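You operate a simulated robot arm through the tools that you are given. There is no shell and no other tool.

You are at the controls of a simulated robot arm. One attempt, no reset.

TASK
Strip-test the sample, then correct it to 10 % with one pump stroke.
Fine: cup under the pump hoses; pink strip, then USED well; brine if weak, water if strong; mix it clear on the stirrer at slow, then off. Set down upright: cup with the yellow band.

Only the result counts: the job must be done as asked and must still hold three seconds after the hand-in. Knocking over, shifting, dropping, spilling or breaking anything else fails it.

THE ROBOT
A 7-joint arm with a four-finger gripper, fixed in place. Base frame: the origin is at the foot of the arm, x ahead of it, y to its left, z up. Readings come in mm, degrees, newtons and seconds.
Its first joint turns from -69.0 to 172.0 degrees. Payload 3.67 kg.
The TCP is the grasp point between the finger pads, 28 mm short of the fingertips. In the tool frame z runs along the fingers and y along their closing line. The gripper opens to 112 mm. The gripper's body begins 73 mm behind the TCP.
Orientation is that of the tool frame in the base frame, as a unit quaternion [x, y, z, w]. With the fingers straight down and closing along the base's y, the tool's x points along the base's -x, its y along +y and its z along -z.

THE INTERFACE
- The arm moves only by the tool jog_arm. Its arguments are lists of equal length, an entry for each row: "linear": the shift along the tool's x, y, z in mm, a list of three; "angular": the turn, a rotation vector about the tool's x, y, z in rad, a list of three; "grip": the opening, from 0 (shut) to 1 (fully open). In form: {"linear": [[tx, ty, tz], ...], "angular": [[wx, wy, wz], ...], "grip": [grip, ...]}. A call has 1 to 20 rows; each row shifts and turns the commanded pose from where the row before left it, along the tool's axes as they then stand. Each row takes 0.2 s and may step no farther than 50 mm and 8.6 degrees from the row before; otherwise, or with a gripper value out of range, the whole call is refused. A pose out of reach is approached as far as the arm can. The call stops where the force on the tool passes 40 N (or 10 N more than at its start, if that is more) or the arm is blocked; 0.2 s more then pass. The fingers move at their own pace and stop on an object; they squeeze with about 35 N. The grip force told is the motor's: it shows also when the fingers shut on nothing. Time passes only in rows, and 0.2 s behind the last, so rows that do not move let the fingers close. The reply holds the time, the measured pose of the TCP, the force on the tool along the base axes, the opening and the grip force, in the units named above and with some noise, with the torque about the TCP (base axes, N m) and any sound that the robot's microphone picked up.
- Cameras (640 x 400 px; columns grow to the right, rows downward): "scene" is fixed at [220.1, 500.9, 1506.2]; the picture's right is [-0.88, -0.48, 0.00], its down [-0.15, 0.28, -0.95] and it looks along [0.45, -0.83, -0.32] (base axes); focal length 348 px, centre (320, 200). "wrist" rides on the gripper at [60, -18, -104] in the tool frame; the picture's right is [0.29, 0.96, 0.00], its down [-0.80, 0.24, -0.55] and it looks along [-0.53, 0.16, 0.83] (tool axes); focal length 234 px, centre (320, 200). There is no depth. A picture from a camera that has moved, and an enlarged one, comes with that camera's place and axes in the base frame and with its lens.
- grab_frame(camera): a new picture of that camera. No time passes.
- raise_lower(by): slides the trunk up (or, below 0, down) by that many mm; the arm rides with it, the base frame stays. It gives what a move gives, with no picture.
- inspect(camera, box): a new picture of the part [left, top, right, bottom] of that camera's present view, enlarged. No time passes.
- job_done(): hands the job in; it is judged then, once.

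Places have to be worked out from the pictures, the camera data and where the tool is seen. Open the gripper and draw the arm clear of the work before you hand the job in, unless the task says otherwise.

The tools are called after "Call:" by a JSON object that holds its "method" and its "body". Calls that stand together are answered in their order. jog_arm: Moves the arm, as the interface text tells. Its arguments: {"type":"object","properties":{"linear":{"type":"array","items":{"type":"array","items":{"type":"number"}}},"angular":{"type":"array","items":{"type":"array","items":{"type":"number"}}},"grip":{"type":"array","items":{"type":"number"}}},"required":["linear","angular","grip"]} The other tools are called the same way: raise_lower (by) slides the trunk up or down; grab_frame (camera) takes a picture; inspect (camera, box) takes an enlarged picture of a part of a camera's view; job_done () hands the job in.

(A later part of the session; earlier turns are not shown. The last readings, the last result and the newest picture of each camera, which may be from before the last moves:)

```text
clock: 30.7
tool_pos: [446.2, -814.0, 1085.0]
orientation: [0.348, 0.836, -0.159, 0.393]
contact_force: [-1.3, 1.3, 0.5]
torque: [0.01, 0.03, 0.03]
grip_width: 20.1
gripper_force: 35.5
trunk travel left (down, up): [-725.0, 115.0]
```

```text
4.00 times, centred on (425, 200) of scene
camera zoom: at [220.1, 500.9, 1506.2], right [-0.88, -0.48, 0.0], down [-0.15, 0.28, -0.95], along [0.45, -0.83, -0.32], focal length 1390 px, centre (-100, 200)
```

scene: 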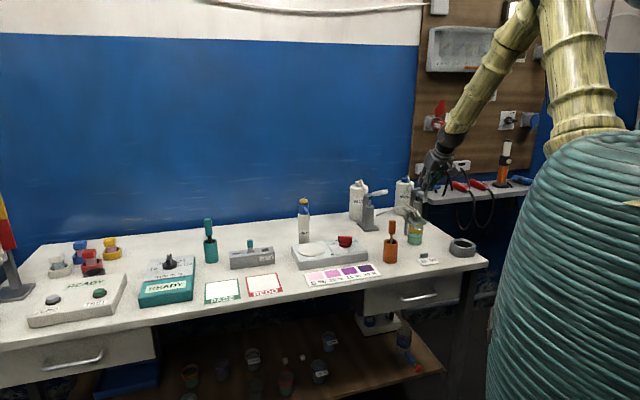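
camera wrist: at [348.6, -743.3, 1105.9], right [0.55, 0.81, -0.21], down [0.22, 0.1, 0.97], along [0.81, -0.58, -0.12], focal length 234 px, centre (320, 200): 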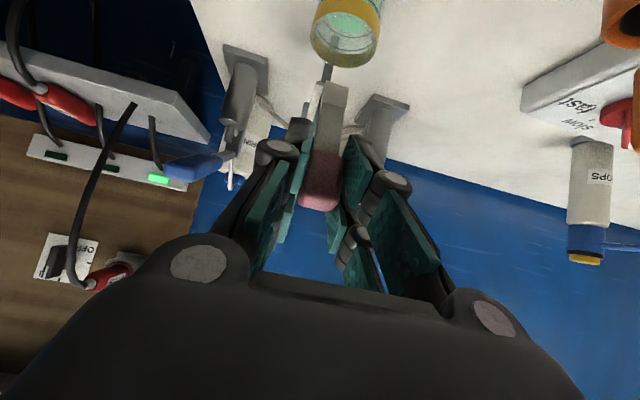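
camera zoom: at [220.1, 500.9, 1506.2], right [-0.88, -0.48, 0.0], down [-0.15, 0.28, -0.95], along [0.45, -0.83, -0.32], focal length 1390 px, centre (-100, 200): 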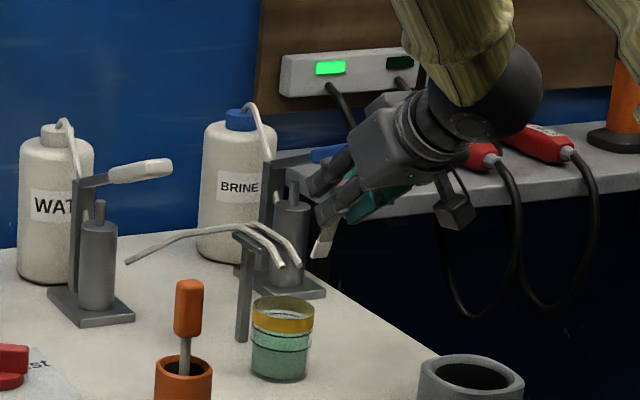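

The lean is now 50° for the tool and 20° for the strip, with no reach warning. I'll zoom in on the wrist view to see the tip, hose ends and cup together.

Call:
{"method": "inspect", "body": {"camera": "wrist", "box": [256, 0, 416, 130]}}

Call:
{"method": "inspect", "body": {"camera": "scene", "box": [400, 185, 450, 250]}}

```text
3.08 times, centred on (336, 65) of wrist
camera zoom: at [348.6, -743.3, 1105.9], right [0.55, 0.81, -0.21], down [0.22, 0.1, 0.97], along [0.81, -0.58, -0.12], focal length 720 px, centre (271, 615)
```

zoom: 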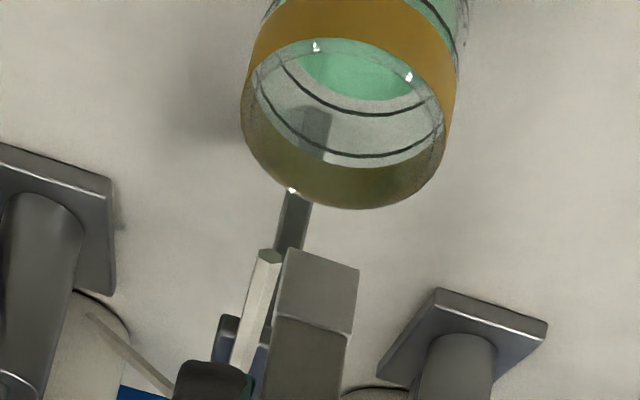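

```text
6.15 times, centred on (425, 218) of scene
camera zoom: at [220.1, 500.9, 1506.2], right [-0.88, -0.48, 0.0], down [-0.15, 0.28, -0.95], along [0.45, -0.83, -0.32], focal length 2139 px, centre (-326, 92)
```

zoom: 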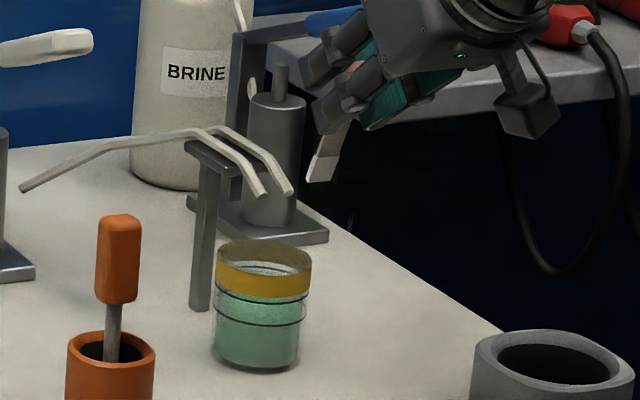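

The geometry is consistent: cup axis (n≈966, e≈-258), hose ends at n≈966, z≈979, strip tip at n≈922. I'll move so the tip sits just inside and above the front part of the rim, clear in front of the hose ends, and check.

Call:
{"method": "jog_arm", "body": {"linear": [[9.4, 1, 19.6], [9.4, 1, 19.6], [9.4, 1, 19.6], [0, 0, 0]], "angular": [[0, 0, 0], [0, 0, 0], [0, 0, 0], [0, 0, 0]], "grip": [0.1, 0.1, 0.1, 0.1]}}

Call:
{"method": "inspect", "body": {"camera": "wrist", "box": [256, 0, 416, 130]}}

Call:
{"method": "inspect", "body": {"camera": "scene", "box": [400, 185, 450, 250]}}

```text
clock: 31.7
tool_pos: [467.3, -826.1, 1027.4]
orientation: [0.348, 0.836, -0.161, 0.393]
contact_force: [-1.1, -0.1, 1.3]
torque: [0.01, -0.01, 0.03]
grip_width: 20.2
gripper_force: 35.0
trunk travel left (down, up): [-725.0, 115.0]
```

```text
3.08 times, centred on (336, 65) of wrist
camera zoom: at [371.9, -754.7, 1047.6], right [0.55, 0.81, -0.22], down [0.23, 0.11, 0.97], along [0.81, -0.58, -0.12], focal length 720 px, centre (271, 615)
```

zoom: 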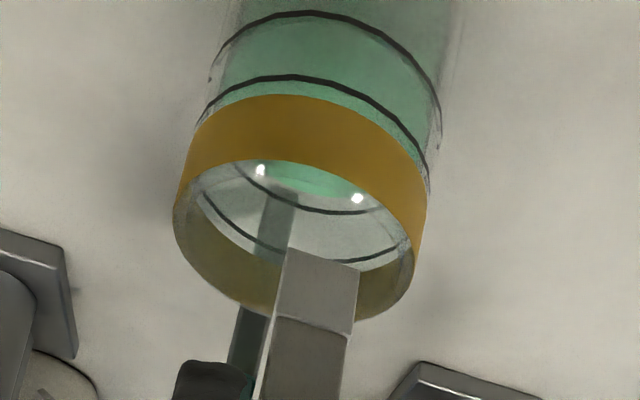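

```text
6.15 times, centred on (425, 218) of scene
camera zoom: at [220.1, 500.9, 1506.2], right [-0.88, -0.48, 0.0], down [-0.15, 0.28, -0.95], along [0.45, -0.83, -0.32], focal length 2139 px, centre (-326, 92)
```

zoom: 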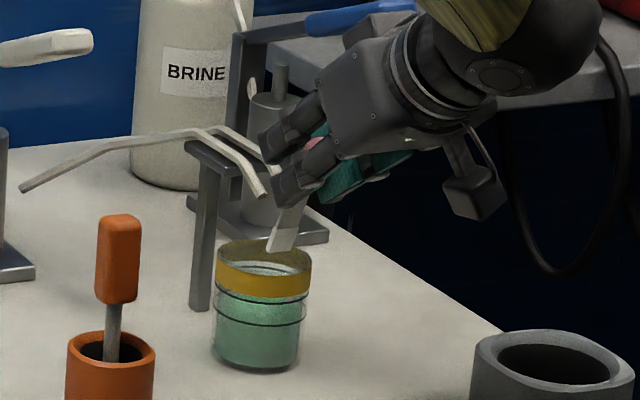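

The tip is at n≈947, e≈-254, z≈947, just above the cup interior, with fingers clear of the hoses. I'll lower it into the liquid, shift slightly inward under the hose ends, and hold about 2 s.

Call:
{"method": "jog_arm", "body": {"linear": [[14.1, -1.65, 14.35], [14.1, -1.65, 14.35], [5.9, 0, 12.3], [5.9, 0, 12.3], [0, 0, 0], [0, 0, 0], [0, 0, 0], [0, 0, 0], [0, 0, 0]], "angular": [[0, 0, 0], [0, 0, 0], [0, 0, 0], [0, 0, 0], [0, 0, 0], [0, 0, 0], [0, 0, 0], [0, 0, 0], [0, 0, 0]], "grip": [0.1, 0.1, 0.1, 0.1, 0.1, 0.1, 0.1, 0.1, 0.1]}}

Call:
{"method": "inspect", "body": {"camera": "wrist", "box": [256, 0, 416, 130]}}

Call:
{"method": "inspect", "body": {"camera": "scene", "box": [400, 185, 450, 250]}}

```text
clock: 33.7
tool_pos: [479.9, -833.5, 966.9]
orientation: [0.346, 0.836, -0.163, 0.394]
contact_force: [0.6, 0.3, 0.2]
torque: [-0.02, -0.02, -0.01]
grip_width: 19.7
gripper_force: 34.5
trunk travel left (down, up): [-725.0, 115.0]
```

```text
3.08 times, centred on (336, 65) of wrist
camera zoom: at [382.8, -762.6, 986.4], right [0.55, 0.81, -0.22], down [0.23, 0.11, 0.97], along [0.81, -0.58, -0.12], focal length 720 px, centre (271, 615)
```

zoom: 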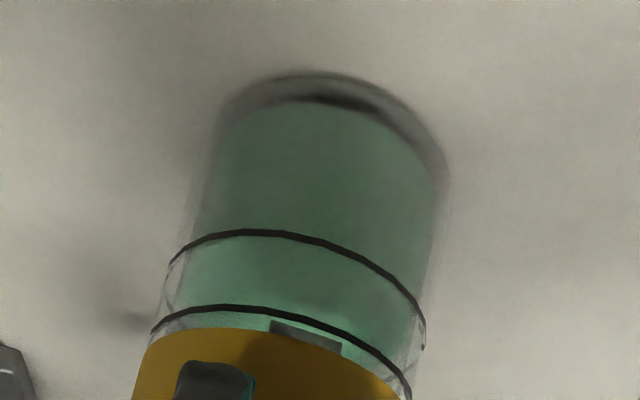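

```text
6.15 times, centred on (425, 218) of scene
camera zoom: at [220.1, 500.9, 1506.2], right [-0.88, -0.48, 0.0], down [-0.15, 0.28, -0.95], along [0.45, -0.83, -0.32], focal length 2139 px, centre (-326, 92)
```

zoom: 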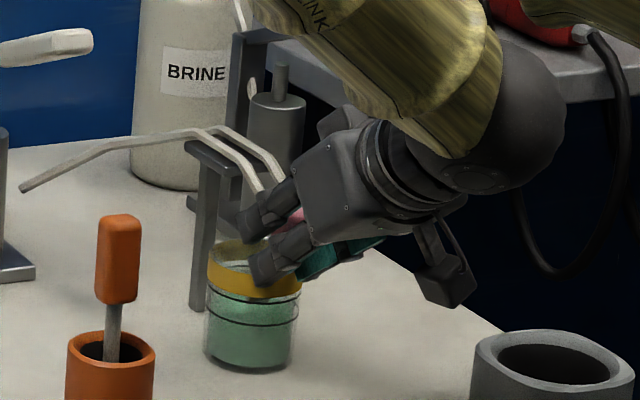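

The strip pad is immersed. The cup seems to have been nudged about 5 mm sideways but is still upright under the hoses. I'll hold one more second, then withdraw exactly along the strip's own axis so nothing drags.

Call:
{"method": "jog_arm", "body": {"linear": [[0, 0, 0], [0, 0, 0], [0, 0, 0], [0, 0, 0], [-7.5, 0, -13], [-7.5, 0, -13], [-7.5, 0, -13], [-7.5, 0, -13], [-10, 0, -17.32], [-10, 0, -17.32], [-10, 0, -17.32], [0, 0, 0]], "angular": [[0, 0, 0], [0, 0, 0], [0, 0, 0], [0, 0, 0], [0, 0, 0], [0, 0, 0], [0, 0, 0], [0, 0, 0], [0, 0, 0], [0, 0, 0], [0, 0, 0], [0, 0, 0]], "grip": [0.1, 0.1, 0.1, 0.1, 0.1, 0.1, 0.1, 0.1, 0.1, 0.1, 0.1, 0.1]}}

Call:
{"method": "inspect", "body": {"camera": "wrist", "box": [216, 0, 440, 200]}}

Call:
{"method": "inspect", "body": {"camera": "scene", "box": [400, 175, 460, 250]}}

Call:
{"method": "inspect", "body": {"camera": "scene", "box": [300, 255, 390, 295]}}

```text
clock: 36.3
tool_pos: [450.7, -804.3, 1078.1]
orientation: [0.347, 0.836, -0.163, 0.393]
contact_force: [0.1, -0.5, 0.4]
torque: [-0.01, -0.03, 0.01]
grip_width: 19.6
gripper_force: 35.2
trunk travel left (down, up): [-725.0, 115.0]
```

```text
2.00 times, centred on (328, 100) of wrist
camera zoom: at [354.5, -733.9, 1097.4], right [0.55, 0.81, -0.22], down [0.23, 0.11, 0.97], along [0.81, -0.58, -0.12], focal length 468 px, centre (304, 400)
```

zoom: 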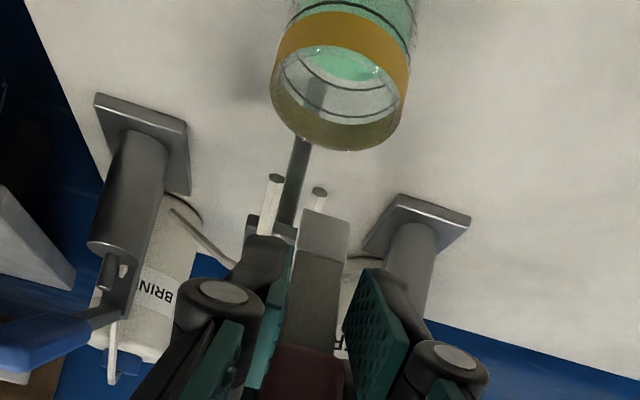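

```text
5.33 times, centred on (430, 212) of scene
camera zoom: at [220.1, 500.9, 1506.2], right [-0.88, -0.48, 0.0], down [-0.15, 0.28, -0.95], along [0.45, -0.83, -0.32], focal length 1854 px, centre (-267, 133)
```

zoom: 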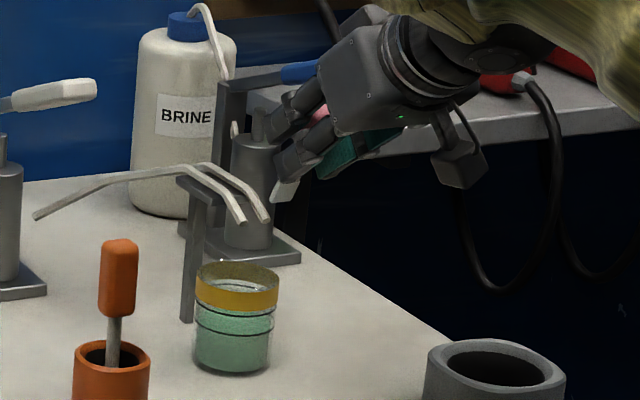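

```text
7.11 times, centred on (345, 275) of scene
camera zoom: at [220.1, 500.9, 1506.2], right [-0.88, -0.48, 0.0], down [-0.15, 0.28, -0.95], along [0.45, -0.83, -0.32], focal length 2472 px, centre (142, -333)
```

zoom: 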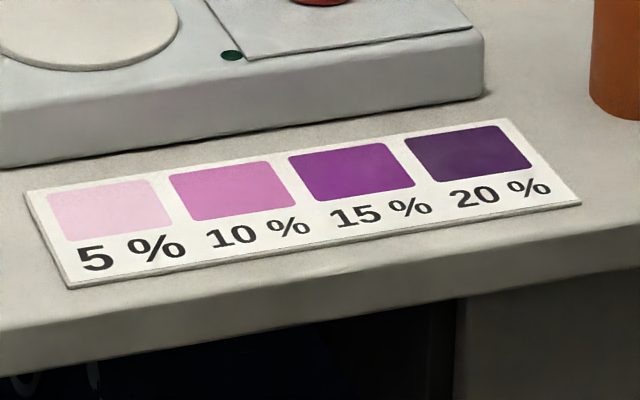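

The pad was fully under the cloudy liquid, but its colour looks unchanged so far. I'll wait a couple of seconds for it to develop and look again closely.

Call:
{"method": "jog_arm", "body": {"linear": [[0, 0, 0], [0, 0, 0], [0, 0, 0], [0, 0, 0], [0, 0, 0], [0, 0, 0], [0, 0, 0], [0, 0, 0], [0, 0, 0], [0, 0, 0], [0, 0, 0], [0, 0, 0], [0, 0, 0], [0, 0, 0], [0, 0, 0]], "angular": [[0, 0, 0], [0, 0, 0], [0, 0, 0], [0, 0, 0], [0, 0, 0], [0, 0, 0], [0, 0, 0], [0, 0, 0], [0, 0, 0], [0, 0, 0], [0, 0, 0], [0, 0, 0], [0, 0, 0], [0, 0, 0], [0, 0, 0]], "grip": [0.1, 0.1, 0.1, 0.1, 0.1, 0.1, 0.1, 0.1, 0.1, 0.1, 0.1, 0.1, 0.1, 0.1, 0.1]}}

Call:
{"method": "inspect", "body": {"camera": "wrist", "box": [296, 60, 376, 140]}}

Call:
{"method": "inspect", "body": {"camera": "scene", "box": [435, 190, 465, 220]}}

```text
clock: 39.5
tool_pos: [451.7, -803.9, 1077.2]
orientation: [0.346, 0.836, -0.162, 0.394]
contact_force: [0.3, 0.2, -0.2]
torque: [-0.02, 0.03, 0.0]
grip_width: 19.7
gripper_force: 35.3
trunk travel left (down, up): [-725.0, 115.0]
```

```text
5.00 times, centred on (336, 100) of wrist
camera zoom: at [354.2, -733.4, 1097.6], right [0.55, 0.81, -0.22], down [0.23, 0.11, 0.97], along [0.81, -0.58, -0.12], focal length 1171 px, centre (240, 700)
```

zoom: 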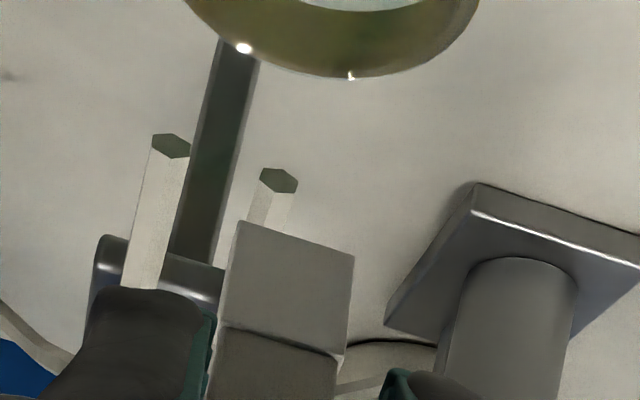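

```text
13.33 times, centred on (450, 205) of scene
camera zoom: at [220.1, 500.9, 1506.2], right [-0.88, -0.48, 0.0], down [-0.15, 0.28, -0.95], along [0.45, -0.83, -0.32], focal length 4635 px, centre (-1413, 133)
```

zoom: 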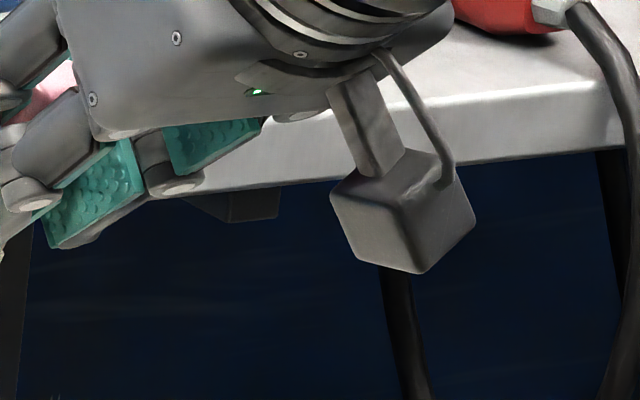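

After 5 s the pad is still grey. I'll wait a few seconds more in case development is slow before I consider dipping deeper.

Call:
{"method": "jog_arm", "body": {"linear": [[0, 0, 0], [0, 0, 0], [0, 0, 0], [0, 0, 0], [0, 0, 0], [0, 0, 0], [0, 0, 0], [0, 0, 0], [0, 0, 0], [0, 0, 0], [0, 0, 0], [0, 0, 0], [0, 0, 0], [0, 0, 0], [0, 0, 0], [0, 0, 0], [0, 0, 0], [0, 0, 0], [0, 0, 0], [0, 0, 0]], "angular": [[0, 0, 0], [0, 0, 0], [0, 0, 0], [0, 0, 0], [0, 0, 0], [0, 0, 0], [0, 0, 0], [0, 0, 0], [0, 0, 0], [0, 0, 0], [0, 0, 0], [0, 0, 0], [0, 0, 0], [0, 0, 0], [0, 0, 0], [0, 0, 0], [0, 0, 0], [0, 0, 0], [0, 0, 0], [0, 0, 0]], "grip": [0.1, 0.1, 0.1, 0.1, 0.1, 0.1, 0.1, 0.1, 0.1, 0.1, 0.1, 0.1, 0.1, 0.1, 0.1, 0.1, 0.1, 0.1, 0.1, 0.1]}}

Call:
{"method": "inspect", "body": {"camera": "wrist", "box": [296, 60, 376, 140]}}

Call:
{"method": "inspect", "body": {"camera": "scene", "box": [400, 190, 450, 250]}}

```text
clock: 43.7
tool_pos: [451.5, -804.6, 1077.2]
orientation: [0.346, 0.836, -0.162, 0.394]
contact_force: [0.0, -0.3, -0.9]
torque: [-0.02, 0.0, 0.0]
grip_width: 19.8
gripper_force: 35.1
trunk travel left (down, up): [-725.0, 115.0]
```

```text
5.00 times, centred on (336, 100) of wrist
camera zoom: at [354.2, -733.4, 1097.6], right [0.55, 0.81, -0.22], down [0.23, 0.11, 0.97], along [0.81, -0.58, -0.12], focal length 1171 px, centre (240, 700)
```

zoom: 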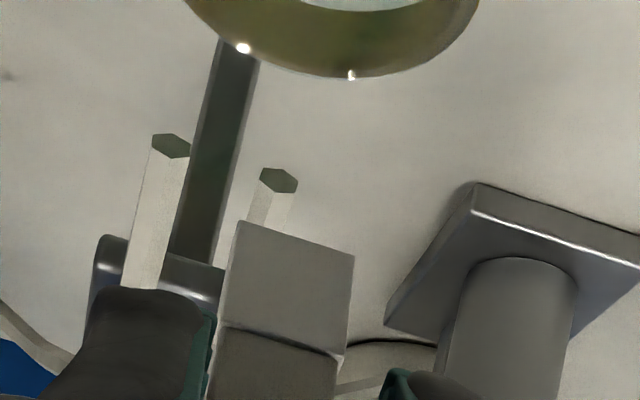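

```text
6.67 times, centred on (425, 220) of scene
camera zoom: at [220.1, 500.9, 1506.2], right [-0.88, -0.48, 0.0], down [-0.15, 0.28, -0.95], along [0.45, -0.83, -0.32], focal length 2317 px, centre (-380, 67)
```

zoom: 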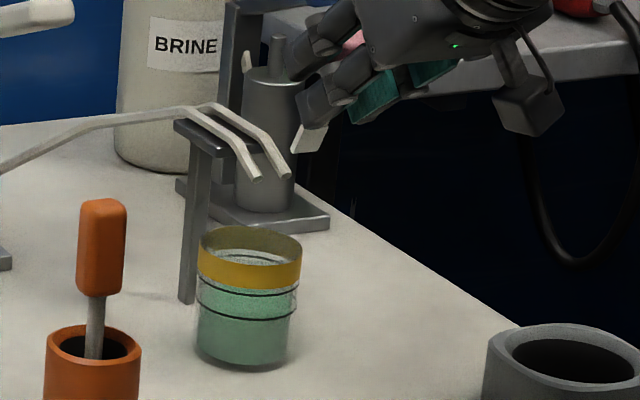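

There's still no colour. The inside view shows the liquid surface at or just below the lower line (z≈897–904), so the pad was probably only partly wetted. I'll dip again deeper with the tip near z≈876 and for longer. The cup axis is now at e≈-251.5, matching the strip's current e.

Call:
{"method": "jog_arm", "body": {"linear": [[6.9, 0, 18.6], [6.9, 0, 18.6], [6.9, 0, 18.6], [14.4, 0, 13.95], [14.4, 0, 13.95], [0, 0, 0]], "angular": [[0, 0, 0], [0, 0, 0], [0, 0, 0], [0, 0, 0], [0, 0, 0], [0, 0, 0]], "grip": [0.1, 0.1, 0.1, 0.1, 0.1, 0.1]}}

Call:
{"method": "inspect", "body": {"camera": "wrist", "box": [256, 0, 416, 130]}}

Call:
{"method": "inspect", "body": {"camera": "scene", "box": [400, 190, 450, 250]}}

```text
clock: 45.1
tool_pos: [476.2, -827.9, 985.7]
orientation: [0.345, 0.836, -0.161, 0.394]
contact_force: [-0.4, 0.4, 0.4]
torque: [0.01, -0.01, -0.01]
grip_width: 19.7
gripper_force: 34.8
trunk travel left (down, up): [-725.0, 115.0]
```

```text
3.08 times, centred on (336, 65) of wrist
camera zoom: at [377.6, -756.1, 1006.0], right [0.55, 0.81, -0.22], down [0.23, 0.11, 0.97], along [0.81, -0.58, -0.12], focal length 720 px, centre (271, 615)
```

zoom: 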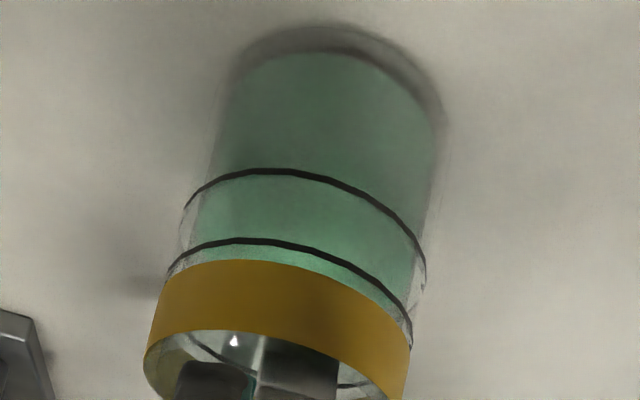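

```text
6.67 times, centred on (425, 220) of scene
camera zoom: at [220.1, 500.9, 1506.2], right [-0.88, -0.48, 0.0], down [-0.15, 0.28, -0.95], along [0.45, -0.83, -0.32], focal length 2317 px, centre (-380, 67)
```

zoom: 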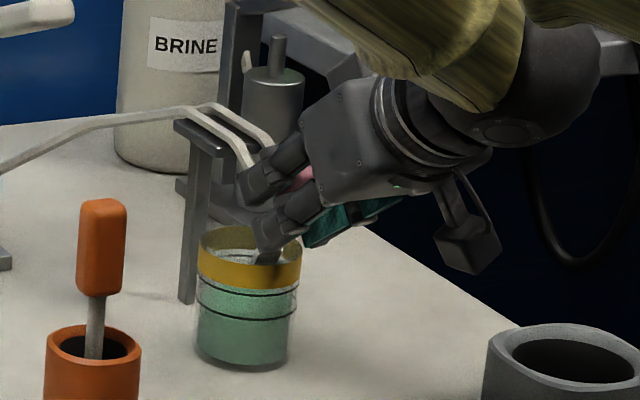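

The fingers are clear and the tip is at about z≈905 inside the cup. I'll push the tip down to z≈875 and hold for about 3.5 s.

Call:
{"method": "jog_arm", "body": {"linear": [[9.45, -0.7, 14.4], [9.45, -0.7, 14.4], [0, 0, 0], [0, 0, 0], [0, 0, 0], [0, 0, 0], [0, 0, 0], [0, 0, 0], [0, 0, 0], [0, 0, 0], [0, 0, 0], [0, 0, 0]], "angular": [[0, 0, 0], [0, 0, 0], [0, 0, 0], [0, 0, 0], [0, 0, 0], [0, 0, 0], [0, 0, 0], [0, 0, 0], [0, 0, 0], [0, 0, 0], [0, 0, 0], [0, 0, 0]], "grip": [0.1, 0.1, 0.1, 0.1, 0.1, 0.1, 0.1, 0.1, 0.1, 0.1, 0.1, 0.1]}}

Call:
{"method": "inspect", "body": {"camera": "wrist", "box": [256, 0, 416, 130]}}

Call:
{"method": "inspect", "body": {"camera": "scene", "box": [400, 190, 450, 250]}}

```text
clock: 45.7
tool_pos: [480.6, -837.5, 962.0]
orientation: [0.345, 0.834, -0.165, 0.398]
contact_force: [-2.6, 6.7, 21.6]
torque: [0.11, -0.17, 0.11]
grip_width: 19.8
gripper_force: 35.1
trunk travel left (down, up): [-725.0, 115.0]
stopped in row 3: the force on the tool passed its limit at 44 N (the readings are from after the stop); the commanded pose is now the measured one
```

```text
3.08 times, centred on (336, 65) of wrist
camera zoom: at [383.2, -765.9, 980.4], right [0.55, 0.8, -0.22], down [0.22, 0.12, 0.97], along [0.81, -0.58, -0.11], focal length 720 px, centre (271, 615)
```

zoom: 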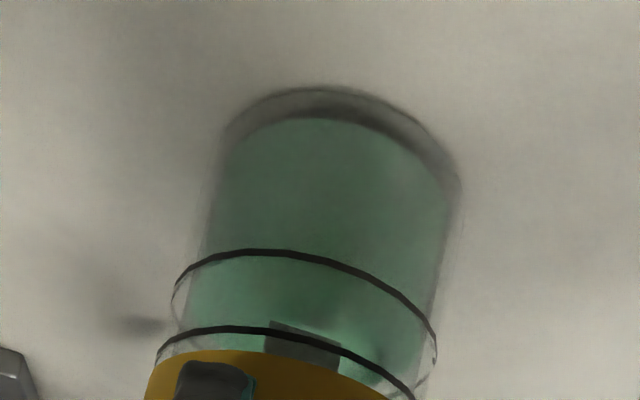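

```text
6.67 times, centred on (425, 220) of scene
camera zoom: at [220.1, 500.9, 1506.2], right [-0.88, -0.48, 0.0], down [-0.15, 0.28, -0.95], along [0.45, -0.83, -0.32], focal length 2317 px, centre (-380, 67)
```

zoom: 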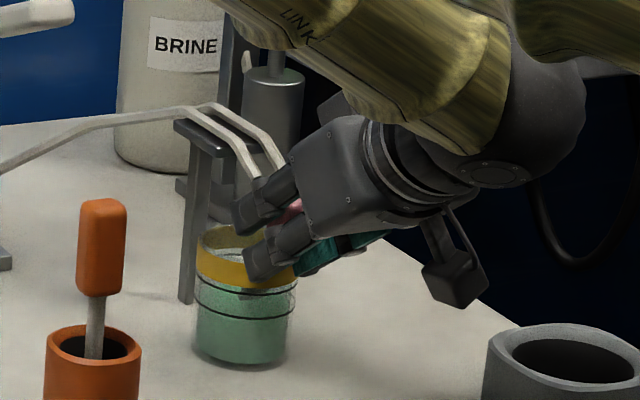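

The strip tip is touching the cup floor; the force and torque match contact at the tip. So the pad is fully immersed and longer dwell is what it needs. I'll back off about 5 mm along the strip axis to unload, then hold about 3.5 s.

Call:
{"method": "jog_arm", "body": {"linear": [[-2.5, 0, -4.33], [0, 0, 0], [0, 0, 0], [0, 0, 0], [0, 0, 0], [0, 0, 0], [0, 0, 0], [0, 0, 0], [0, 0, 0], [0, 0, 0], [0, 0, 0], [0, 0, 0], [0, 0, 0], [0, 0, 0], [0, 0, 0], [0, 0, 0], [0, 0, 0], [0, 0, 0]], "angular": [[0, 0, 0], [0, 0, 0], [0, 0, 0], [0, 0, 0], [0, 0, 0], [0, 0, 0], [0, 0, 0], [0, 0, 0], [0, 0, 0], [0, 0, 0], [0, 0, 0], [0, 0, 0], [0, 0, 0], [0, 0, 0], [0, 0, 0], [0, 0, 0], [0, 0, 0], [0, 0, 0]], "grip": [0.1, 0.1, 0.1, 0.1, 0.1, 0.1, 0.1, 0.1, 0.1, 0.1, 0.1, 0.1, 0.1, 0.1, 0.1, 0.1, 0.1, 0.1]}}

Call:
{"method": "inspect", "body": {"camera": "wrist", "box": [216, 0, 440, 200]}}

Call:
{"method": "inspect", "body": {"camera": "scene", "box": [400, 190, 450, 250]}}

```text
clock: 49.5
tool_pos: [479.0, -836.5, 963.4]
orientation: [0.345, 0.834, -0.164, 0.397]
contact_force: [-0.5, 0.2, 0.3]
torque: [0.01, -0.01, -0.02]
grip_width: 19.9
gripper_force: 34.5
trunk travel left (down, up): [-725.0, 115.0]
```

```text
2.00 times, centred on (328, 100) of wrist
camera zoom: at [382.0, -765.2, 982.8], right [0.55, 0.81, -0.22], down [0.22, 0.12, 0.97], along [0.81, -0.58, -0.11], focal length 468 px, centre (304, 400)
```

zoom: 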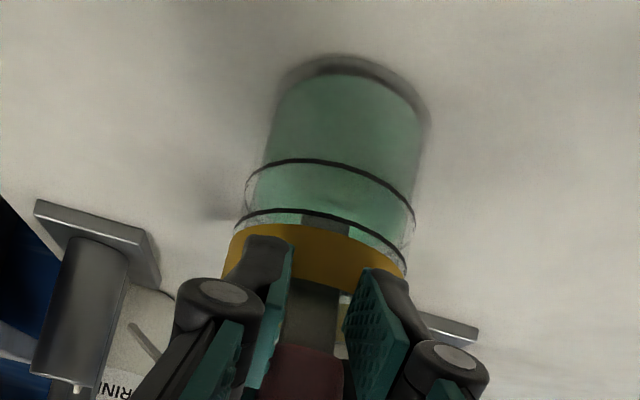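

```text
6.67 times, centred on (425, 220) of scene
camera zoom: at [220.1, 500.9, 1506.2], right [-0.88, -0.48, 0.0], down [-0.15, 0.28, -0.95], along [0.45, -0.83, -0.32], focal length 2317 px, centre (-380, 67)
```

zoom: 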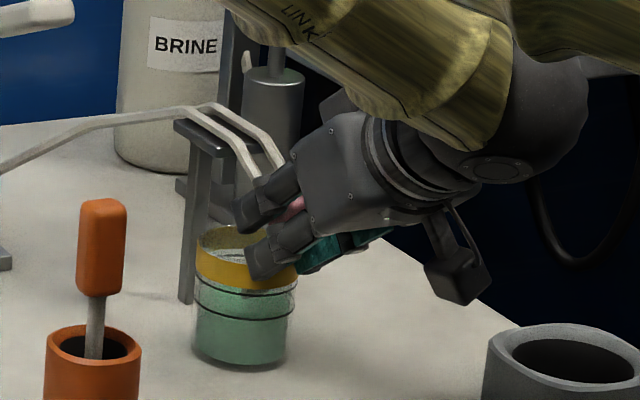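

The force is back to zero after about 4 s of immersion. I'll withdraw along the strip axis and look at the pad.

Call:
{"method": "jog_arm", "body": {"linear": [[-7.5, 0, -13], [-7.5, 0, -13], [-7.5, 0, -13], [-7.5, 0, -13], [-10, 0, -17.32], [-10, 0, -17.32], [-10, 0, -17.32], [0, 0, 0]], "angular": [[0, 0, 0], [0, 0, 0], [0, 0, 0], [0, 0, 0], [0, 0, 0], [0, 0, 0], [0, 0, 0], [0, 0, 0]], "grip": [0.1, 0.1, 0.1, 0.1, 0.1, 0.1, 0.1, 0.1]}}

Call:
{"method": "inspect", "body": {"camera": "wrist", "box": [216, 0, 440, 200]}}

Call:
{"method": "inspect", "body": {"camera": "scene", "box": [400, 180, 460, 250]}}

```text
clock: 51.3
tool_pos: [448.8, -805.5, 1075.1]
orientation: [0.345, 0.834, -0.164, 0.397]
contact_force: [0.1, 0.3, -0.5]
torque: [0.0, 0.0, -0.02]
grip_width: 19.7
gripper_force: 35.4
trunk travel left (down, up): [-725.0, 115.0]
```

```text
2.00 times, centred on (328, 100) of wrist
camera zoom: at [351.1, -734.5, 1094.7], right [0.55, 0.81, -0.22], down [0.22, 0.12, 0.97], along [0.81, -0.58, -0.12], focal length 468 px, centre (304, 400)
```

zoom: 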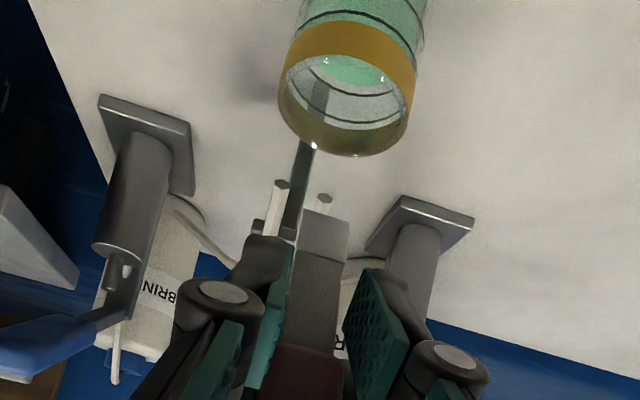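

```text
5.71 times, centred on (430, 215) of scene
camera zoom: at [220.1, 500.9, 1506.2], right [-0.88, -0.48, 0.0], down [-0.15, 0.28, -0.95], along [0.45, -0.83, -0.32], focal length 1986 px, centre (-309, 114)
```

zoom: 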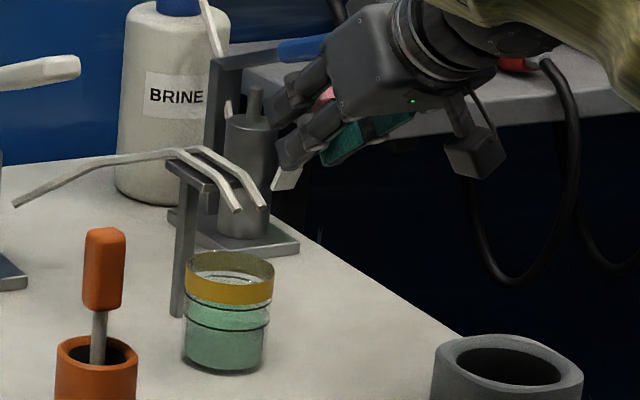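

The force line at that contact passed exactly through the strip tip, so the tip did reach the bottom inside the liquid, but the pad still looks grey here in the shade. I'll lift clear and bring the strip over the well-lit chart area, which also gives it time to develop and lets me compare directly.

Call:
{"method": "jog_arm", "body": {"linear": [[-23, 0, -19.2], [-23, 0, -19.2], [0, 40, 0], [0, 40, 0], [0, 40, 0], [0, 40, 0], [0, 40, 0], [0, 40, 0], [0, 40, 0], [0, 40, 0], [0, 40, 0], [0, 0, 0]], "angular": [[0, 0, 0], [0, 0, 0], [0, 0, 0], [0, 0, 0], [0, 0, 0], [0, 0, 0], [0, 0, 0], [0, 0, 0], [0, 0, 0], [0, 0, 0], [0, 0, 0], [0, 0, 0]], "grip": [0.1, 0.1, 0.1, 0.1, 0.1, 0.1, 0.1, 0.1, 0.1, 0.1, 0.1, 0.1]}}

Call:
{"method": "grab_frame", "body": {"camera": "wrist"}}

Call:
{"method": "inspect", "body": {"camera": "scene", "box": [300, 140, 420, 240]}}

```text
clock: 53.9
tool_pos: [698.0, -556.8, 1124.7]
orientation: [0.35, 0.835, -0.167, 0.389]
contact_force: [0.0, 0.9, -0.4]
torque: [-0.02, -0.01, 0.0]
grip_width: 19.9
gripper_force: 35.3
trunk travel left (down, up): [-725.0, 115.0]
```

```text
taken
camera wrist: at [600.3, -483.8, 1146.2], right [0.56, 0.8, -0.23], down [0.24, 0.11, 0.97], along [0.8, -0.59, -0.13], focal length 234 px, centre (320, 200)
```

wrist: 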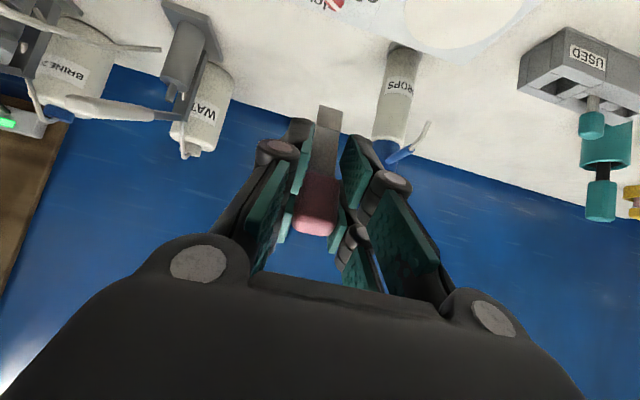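

```text
4.00 times, centred on (360, 190) of scene
camera zoom: at [220.1, 500.9, 1506.2], right [-0.88, -0.48, 0.0], down [-0.15, 0.28, -0.95], along [0.45, -0.83, -0.32], focal length 1390 px, centre (160, 240)
```

zoom: 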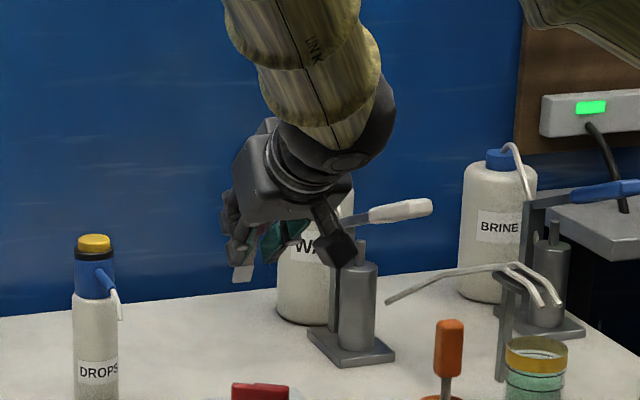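

In the light the pad is still white. I'll wait about 4 s more to rule out slow development.

Call:
{"method": "jog_arm", "body": {"linear": [[0, 0, 0], [0, 0, 0], [0, 0, 0], [0, 0, 0], [0, 0, 0], [0, 0, 0], [0, 0, 0], [0, 0, 0], [0, 0, 0], [0, 0, 0], [0, 0, 0], [0, 0, 0], [0, 0, 0], [0, 0, 0], [0, 0, 0], [0, 0, 0], [0, 0, 0], [0, 0, 0], [0, 0, 0], [0, 0, 0]], "angular": [[0, 0, 0], [0, 0, 0], [0, 0, 0], [0, 0, 0], [0, 0, 0], [0, 0, 0], [0, 0, 0], [0, 0, 0], [0, 0, 0], [0, 0, 0], [0, 0, 0], [0, 0, 0], [0, 0, 0], [0, 0, 0], [0, 0, 0], [0, 0, 0], [0, 0, 0], [0, 0, 0], [0, 0, 0], [0, 0, 0]], "grip": [0.1, 0.1, 0.1, 0.1, 0.1, 0.1, 0.1, 0.1, 0.1, 0.1, 0.1, 0.1, 0.1, 0.1, 0.1, 0.1, 0.1, 0.1, 0.1, 0.1]}}

Call:
{"method": "inspect", "body": {"camera": "scene", "box": [340, 190, 380, 220]}}

Call:
{"method": "inspect", "body": {"camera": "wrist", "box": [270, 80, 380, 250]}}

Call:
{"method": "inspect", "body": {"camera": "scene", "box": [395, 205, 435, 250]}}

```text
clock: 58.1
tool_pos: [697.3, -556.3, 1130.0]
orientation: [0.353, 0.833, -0.165, 0.391]
contact_force: [0.2, 0.4, -0.5]
torque: [0.03, 0.01, -0.03]
grip_width: 19.8
gripper_force: 35.2
trunk travel left (down, up): [-725.0, 115.0]
```

```text
13.33 times, centred on (360, 205) of scene
camera zoom: at [220.1, 500.9, 1506.2], right [-0.88, -0.48, 0.0], down [-0.15, 0.28, -0.95], along [0.45, -0.83, -0.32], focal length 4635 px, centre (-213, 133)
```

zoom: 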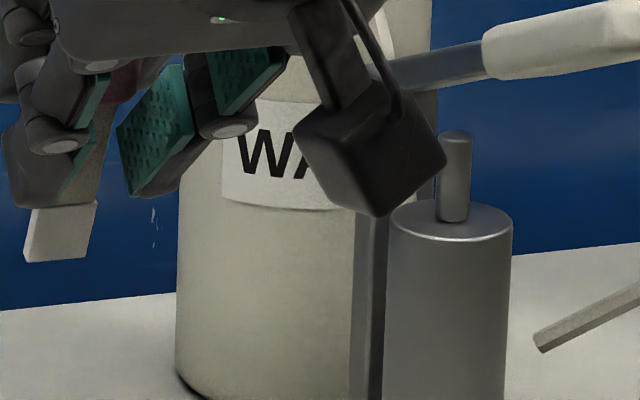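

```text
2.35 times, centred on (325, 165) of wrist
camera zoom: at [601.0, -484.6, 1149.4], right [0.56, 0.8, -0.22], down [0.23, 0.11, 0.97], along [0.8, -0.59, -0.12], focal length 551 px, centre (308, 282)
```

zoom: 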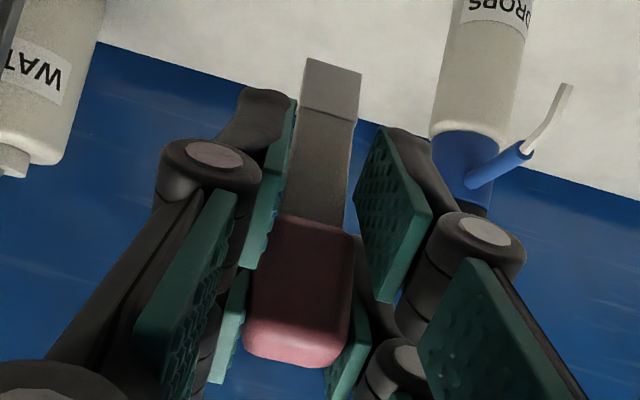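

```text
8.89 times, centred on (415, 228) of scene
camera zoom: at [220.1, 500.9, 1506.2], right [-0.88, -0.48, 0.0], down [-0.15, 0.28, -0.95], along [0.45, -0.83, -0.32], focal length 3090 px, centre (-524, -44)
```

zoom: 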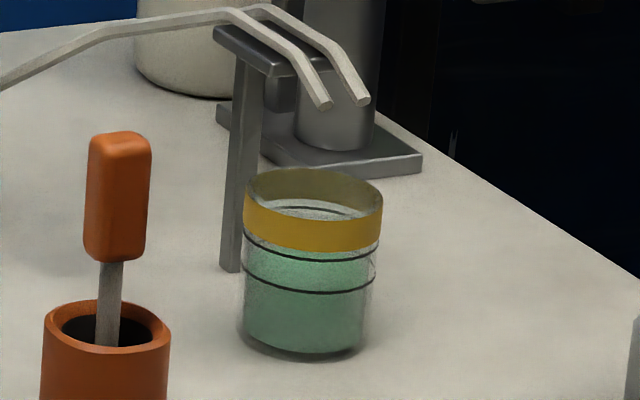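

The tip pixel in the wrist view has shifted since before the dips. The strip slid about 14 mm up in the grip and rotated about 8°, so the tip never got below z≈900 and never entered the liquid, which sits near z≈895. I'll put the strip back in its well and re-grip it by the fingertips for a deeper dip. First I'll rotate the tool so the strip hangs vertical and travel back to the rack.

Call:
{"method": "jog_arm", "body": {"linear": [[0, 0, 0], [0, 0, 0], [0, 0, 0], [0, 0, 0], [0, 41.75, 0], [0, 41.75, 0], [0, 41.75, 0], [0, 41.75, 0], [0, 41.75, 0], [0, 41.75, 0], [0, 41.75, 0], [0, 41.75, 0], [0, 41.75, 0], [0, 0, 0], [0, 0, 0], [0, 0, 0]], "angular": [[0, 0.1248, 0], [0, 0.1248, 0], [0, 0.1248, 0], [0, 0.1248, 0], [0, 0, 0], [0, 0, 0], [0, 0, 0], [0, 0, 0], [0, 0, 0], [0, 0, 0], [0, 0, 0], [0, 0, 0], [0, 0, 0], [0, 0, 0], [0, 0, 0], [0, 0, 0]], "grip": [0.1, 0.1, 0.1, 0.1, 0.1, 0.1, 0.1, 0.1, 0.1, 0.1, 0.1, 0.1, 0.1, 0.1, 0.1, 0.1]}}

Call:
{"method": "grab_frame", "body": {"camera": "wrist"}}

Call:
{"method": "inspect", "body": {"camera": "scene", "box": [200, 130, 300, 270]}}

```text
clock: 61.5
tool_pos: [971.7, -285.0, 1135.2]
orientation: [0.375, 0.907, -0.073, 0.178]
contact_force: [-0.3, 0.7, -0.9]
torque: [0.01, -0.02, 0.02]
grip_width: 20.0
gripper_force: 35.6
trunk travel left (down, up): [-725.0, 115.0]
```

```text
taken
camera wrist: at [891.1, -229.7, 1208.8], right [0.49, 0.87, -0.11], down [0.54, -0.2, 0.81], along [0.68, -0.46, -0.57], focal length 234 px, centre (320, 200)
```

wrist: 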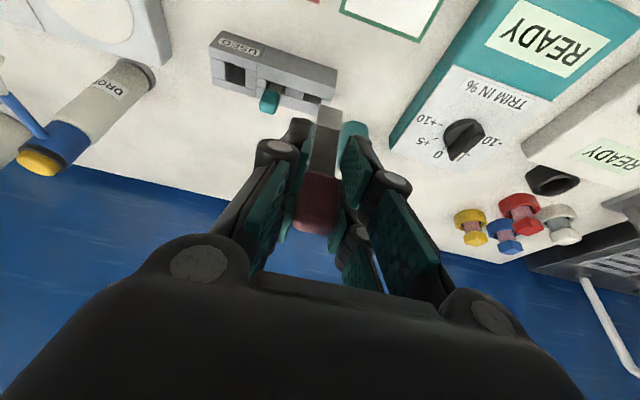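

```text
2.86 times, centred on (250, 200) of scene
camera zoom: at [220.1, 500.9, 1506.2], right [-0.88, -0.48, 0.0], down [-0.15, 0.28, -0.95], along [0.45, -0.83, -0.32], focal length 993 px, centre (520, 200)
```

zoom: 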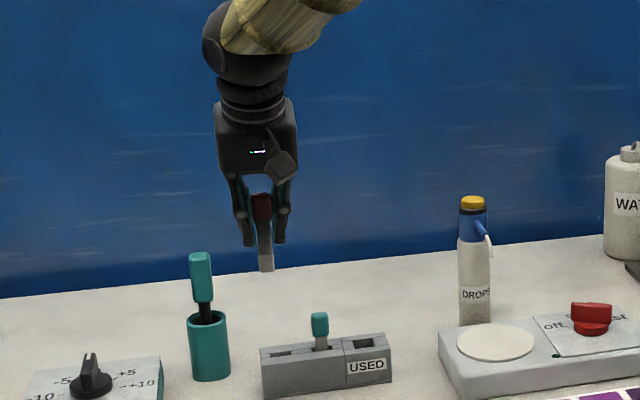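

Measured pose: n=888.6, e=485.6, z=1135, tilt 22°. I'll zoom in to check the strip's pose in the hand and the empty well.

Call:
{"method": "inspect", "body": {"camera": "wrist", "box": [250, 60, 410, 240]}}

Call:
{"method": "inspect", "body": {"camera": "wrist", "box": [200, 20, 360, 120]}}

Call:
{"method": "inspect", "body": {"camera": "scene", "box": [225, 185, 265, 235]}}

```text
2.22 times, centred on (330, 150) of wrist
camera zoom: at [891.1, -229.7, 1208.8], right [0.49, 0.87, -0.11], down [0.54, -0.2, 0.81], along [0.68, -0.46, -0.57], focal length 520 px, centre (298, 311)
```

zoom: 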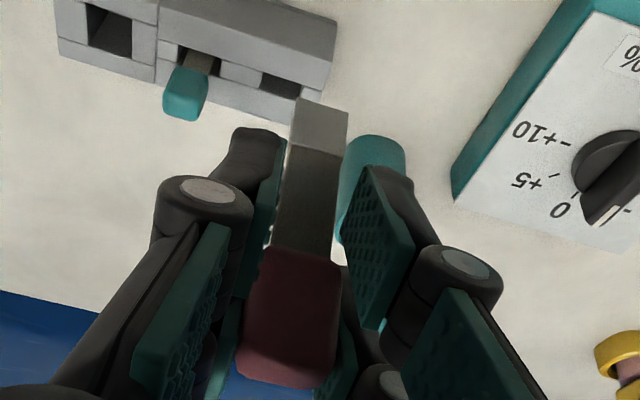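

```text
4.00 times, centred on (280, 70) of wrist
camera zoom: at [891.1, -229.7, 1208.8], right [0.49, 0.87, -0.11], down [0.54, -0.2, 0.81], along [0.68, -0.46, -0.57], focal length 937 px, centre (480, 720)
```

zoom: 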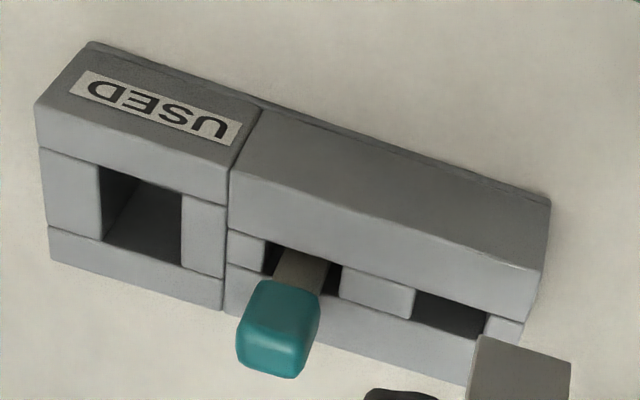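

```text
8.00 times, centred on (245, 210) of scene
camera zoom: at [220.1, 500.9, 1506.2], right [-0.88, -0.48, 0.0], down [-0.15, 0.28, -0.95], along [0.45, -0.83, -0.32], focal length 2781 px, centre (920, 120)
```

zoom: 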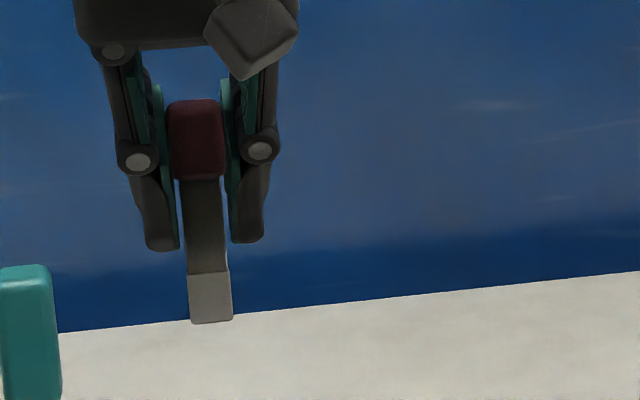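

The strip hangs vertical with its tip about 71 mm below the TCP, and the empty well's centre is at n≈982, e≈476.5. I'll move above the well with the tip about 15 mm over the rack and verify.

Call:
{"method": "jog_arm", "body": {"linear": [[-8.75, -2.3, 41], [-8.75, -2.3, 41], [-8.75, -2.3, 41], [-8.75, -2.3, 41], [0, 0, 0], [0, 0, 0]], "angular": [[0, 0, 0], [0, 0, 0], [0, 0, 0], [0, 0, 0], [0, 0, 0], [0, 0, 0]], "grip": [0.1, 0.1, 0.1, 0.1, 0.1, 0.1]}}

Call:
{"method": "inspect", "body": {"camera": "wrist", "box": [200, 0, 420, 180]}}

Call:
{"method": "inspect", "body": {"camera": "scene", "box": [220, 215, 284, 275]}}

```text
clock: 62.9
tool_pos: [1031.4, -360.8, 996.4]
orientation: [0.376, 0.906, -0.074, 0.178]
contact_force: [-0.2, 0.0, -0.5]
torque: [0.0, 0.0, 0.0]
grip_width: 19.7
gripper_force: 34.9
trunk travel left (down, up): [-725.0, 115.0]
```

```text
2.22 times, centred on (310, 90) of wrist
camera zoom: at [951.6, -304.9, 1070.4], right [0.49, 0.87, -0.11], down [0.54, -0.2, 0.81], along [0.68, -0.46, -0.57], focal length 520 px, centre (342, 444)
```

zoom: 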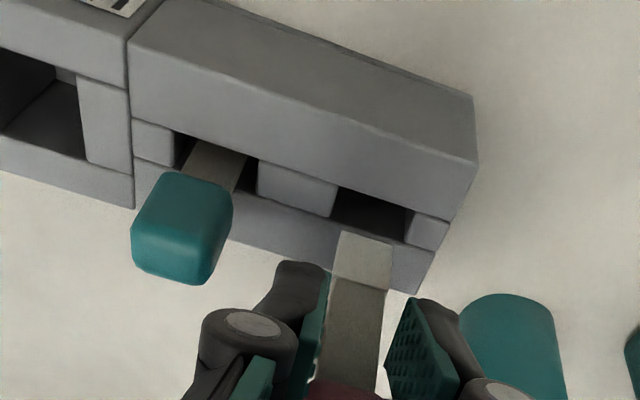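

```text
6.67 times, centred on (252, 245) of scene
camera zoom: at [220.1, 500.9, 1506.2], right [-0.88, -0.48, 0.0], down [-0.15, 0.28, -0.95], along [0.45, -0.83, -0.32], focal length 2317 px, centre (773, -100)
```

zoom: 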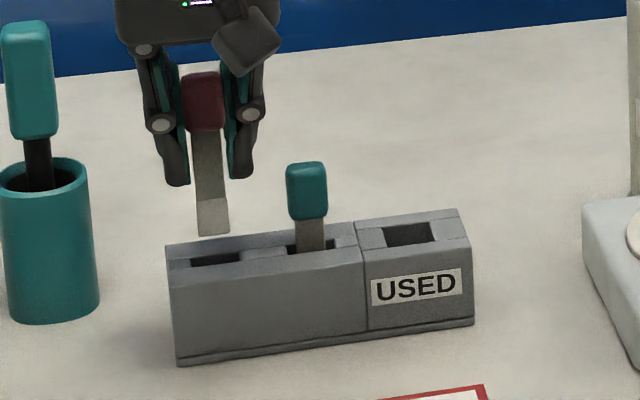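

The tip (n=982.5, e=474.8) is right above the well centre (983, 474.4) in both views. I'll lower it 50 mm into the well, leaving the fingertips above the rack.

Call:
{"method": "jog_arm", "body": {"linear": [[3.78, 0, 9.26], [3.78, 0, 9.26], [3.78, 0, 9.26], [3.78, 0, 9.26], [3.78, 0, 9.26], [0, 0, 0], [0, 0, 0]], "angular": [[0, 0, 0], [0, 0, 0], [0, 0, 0], [0, 0, 0], [0, 0, 0], [0, 0, 0], [0, 0, 0]], "grip": [0.1, 0.1, 0.1, 0.1, 0.1, 0.1, 0.1]}}

Call:
{"method": "inspect", "body": {"camera": "wrist", "box": [200, 0, 420, 220]}}

Call:
{"method": "inspect", "body": {"camera": "scene", "box": [220, 215, 284, 275]}}

```text
clock: 64.5
tool_pos: [1029.5, -358.2, 945.8]
orientation: [0.376, 0.907, -0.074, 0.178]
contact_force: [-0.2, 0.4, -0.5]
torque: [0.0, -0.03, -0.02]
grip_width: 19.9
gripper_force: 35.4
trunk travel left (down, up): [-725.0, 115.0]
```

```text
1.82 times, centred on (310, 110) of wrist
camera zoom: at [949.2, -303.8, 1019.8], right [0.49, 0.87, -0.11], down [0.54, -0.2, 0.81], along [0.68, -0.46, -0.57], focal length 426 px, centre (338, 364)
```

zoom: 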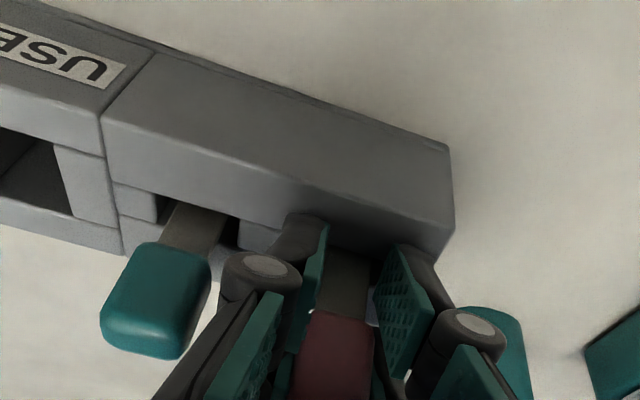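

```text
6.67 times, centred on (252, 245) of scene
camera zoom: at [220.1, 500.9, 1506.2], right [-0.88, -0.48, 0.0], down [-0.15, 0.28, -0.95], along [0.45, -0.83, -0.32], focal length 2317 px, centre (773, -100)
```

zoom: 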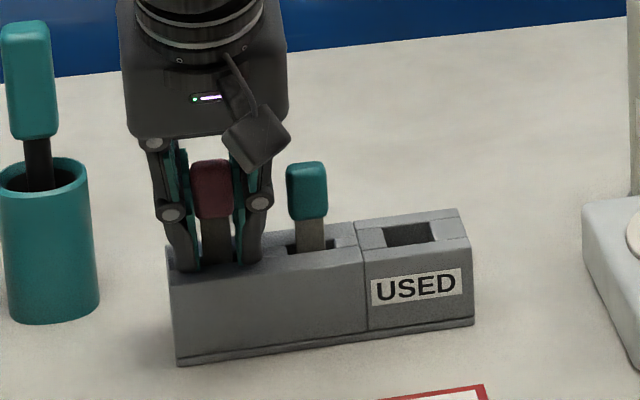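

The strip is inserted with no contact force. I'll open the gripper to release it, then check how it settles.

Call:
{"method": "jog_arm", "body": {"linear": [[0, 0, 0], [0, 0, 0], [0, 0, 0], [2.4, 0, -13.9], [0, 0, 0], [0, 0, 0], [0, 0, 0], [0, 0, 0]], "angular": [[0, 0, 0], [0, 0, 0], [0, 0, 0], [0, 0, 0], [0, -0.068, 0], [0, -0.068, 0], [0, 0, 0], [0, 0, 0]], "grip": [0.36, 0.36, 0.36, 0.36, 0.36, 0.36, 0.36, 0.36]}}

Call:
{"method": "inspect", "body": {"camera": "wrist", "box": [200, 40, 440, 240]}}

Call:
{"method": "inspect", "body": {"camera": "scene", "box": [220, 215, 284, 275]}}

```text
clock: 66.3
tool_pos: [1024.2, -352.5, 959.1]
orientation: [0.369, 0.892, -0.099, 0.241]
contact_force: [-0.7, -0.3, 0.7]
torque: [-0.01, 0.0, 0.0]
grip_width: 40.2
gripper_force: 0.1
trunk travel left (down, up): [-725.0, 115.0]
```

```text
2.00 times, centred on (320, 140) of wrist
camera zoom: at [937.7, -291.8, 1018.7], right [0.5, 0.85, -0.14], down [0.46, -0.12, 0.88], along [0.73, -0.51, -0.45], focal length 468 px, centre (320, 320)
```

zoom: 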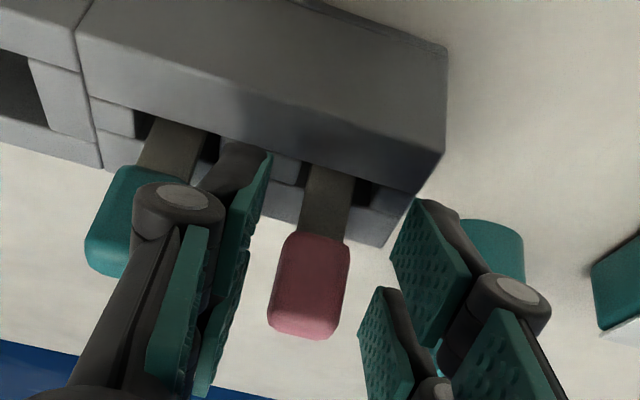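

```text
6.67 times, centred on (252, 245) of scene
camera zoom: at [220.1, 500.9, 1506.2], right [-0.88, -0.48, 0.0], down [-0.15, 0.28, -0.95], along [0.45, -0.83, -0.32], focal length 2317 px, centre (773, -100)
```

zoom: 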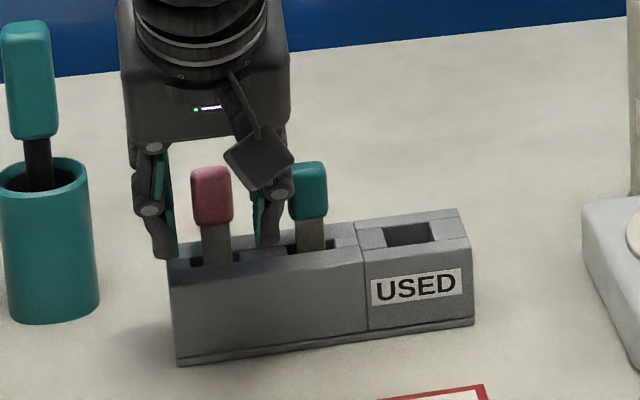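

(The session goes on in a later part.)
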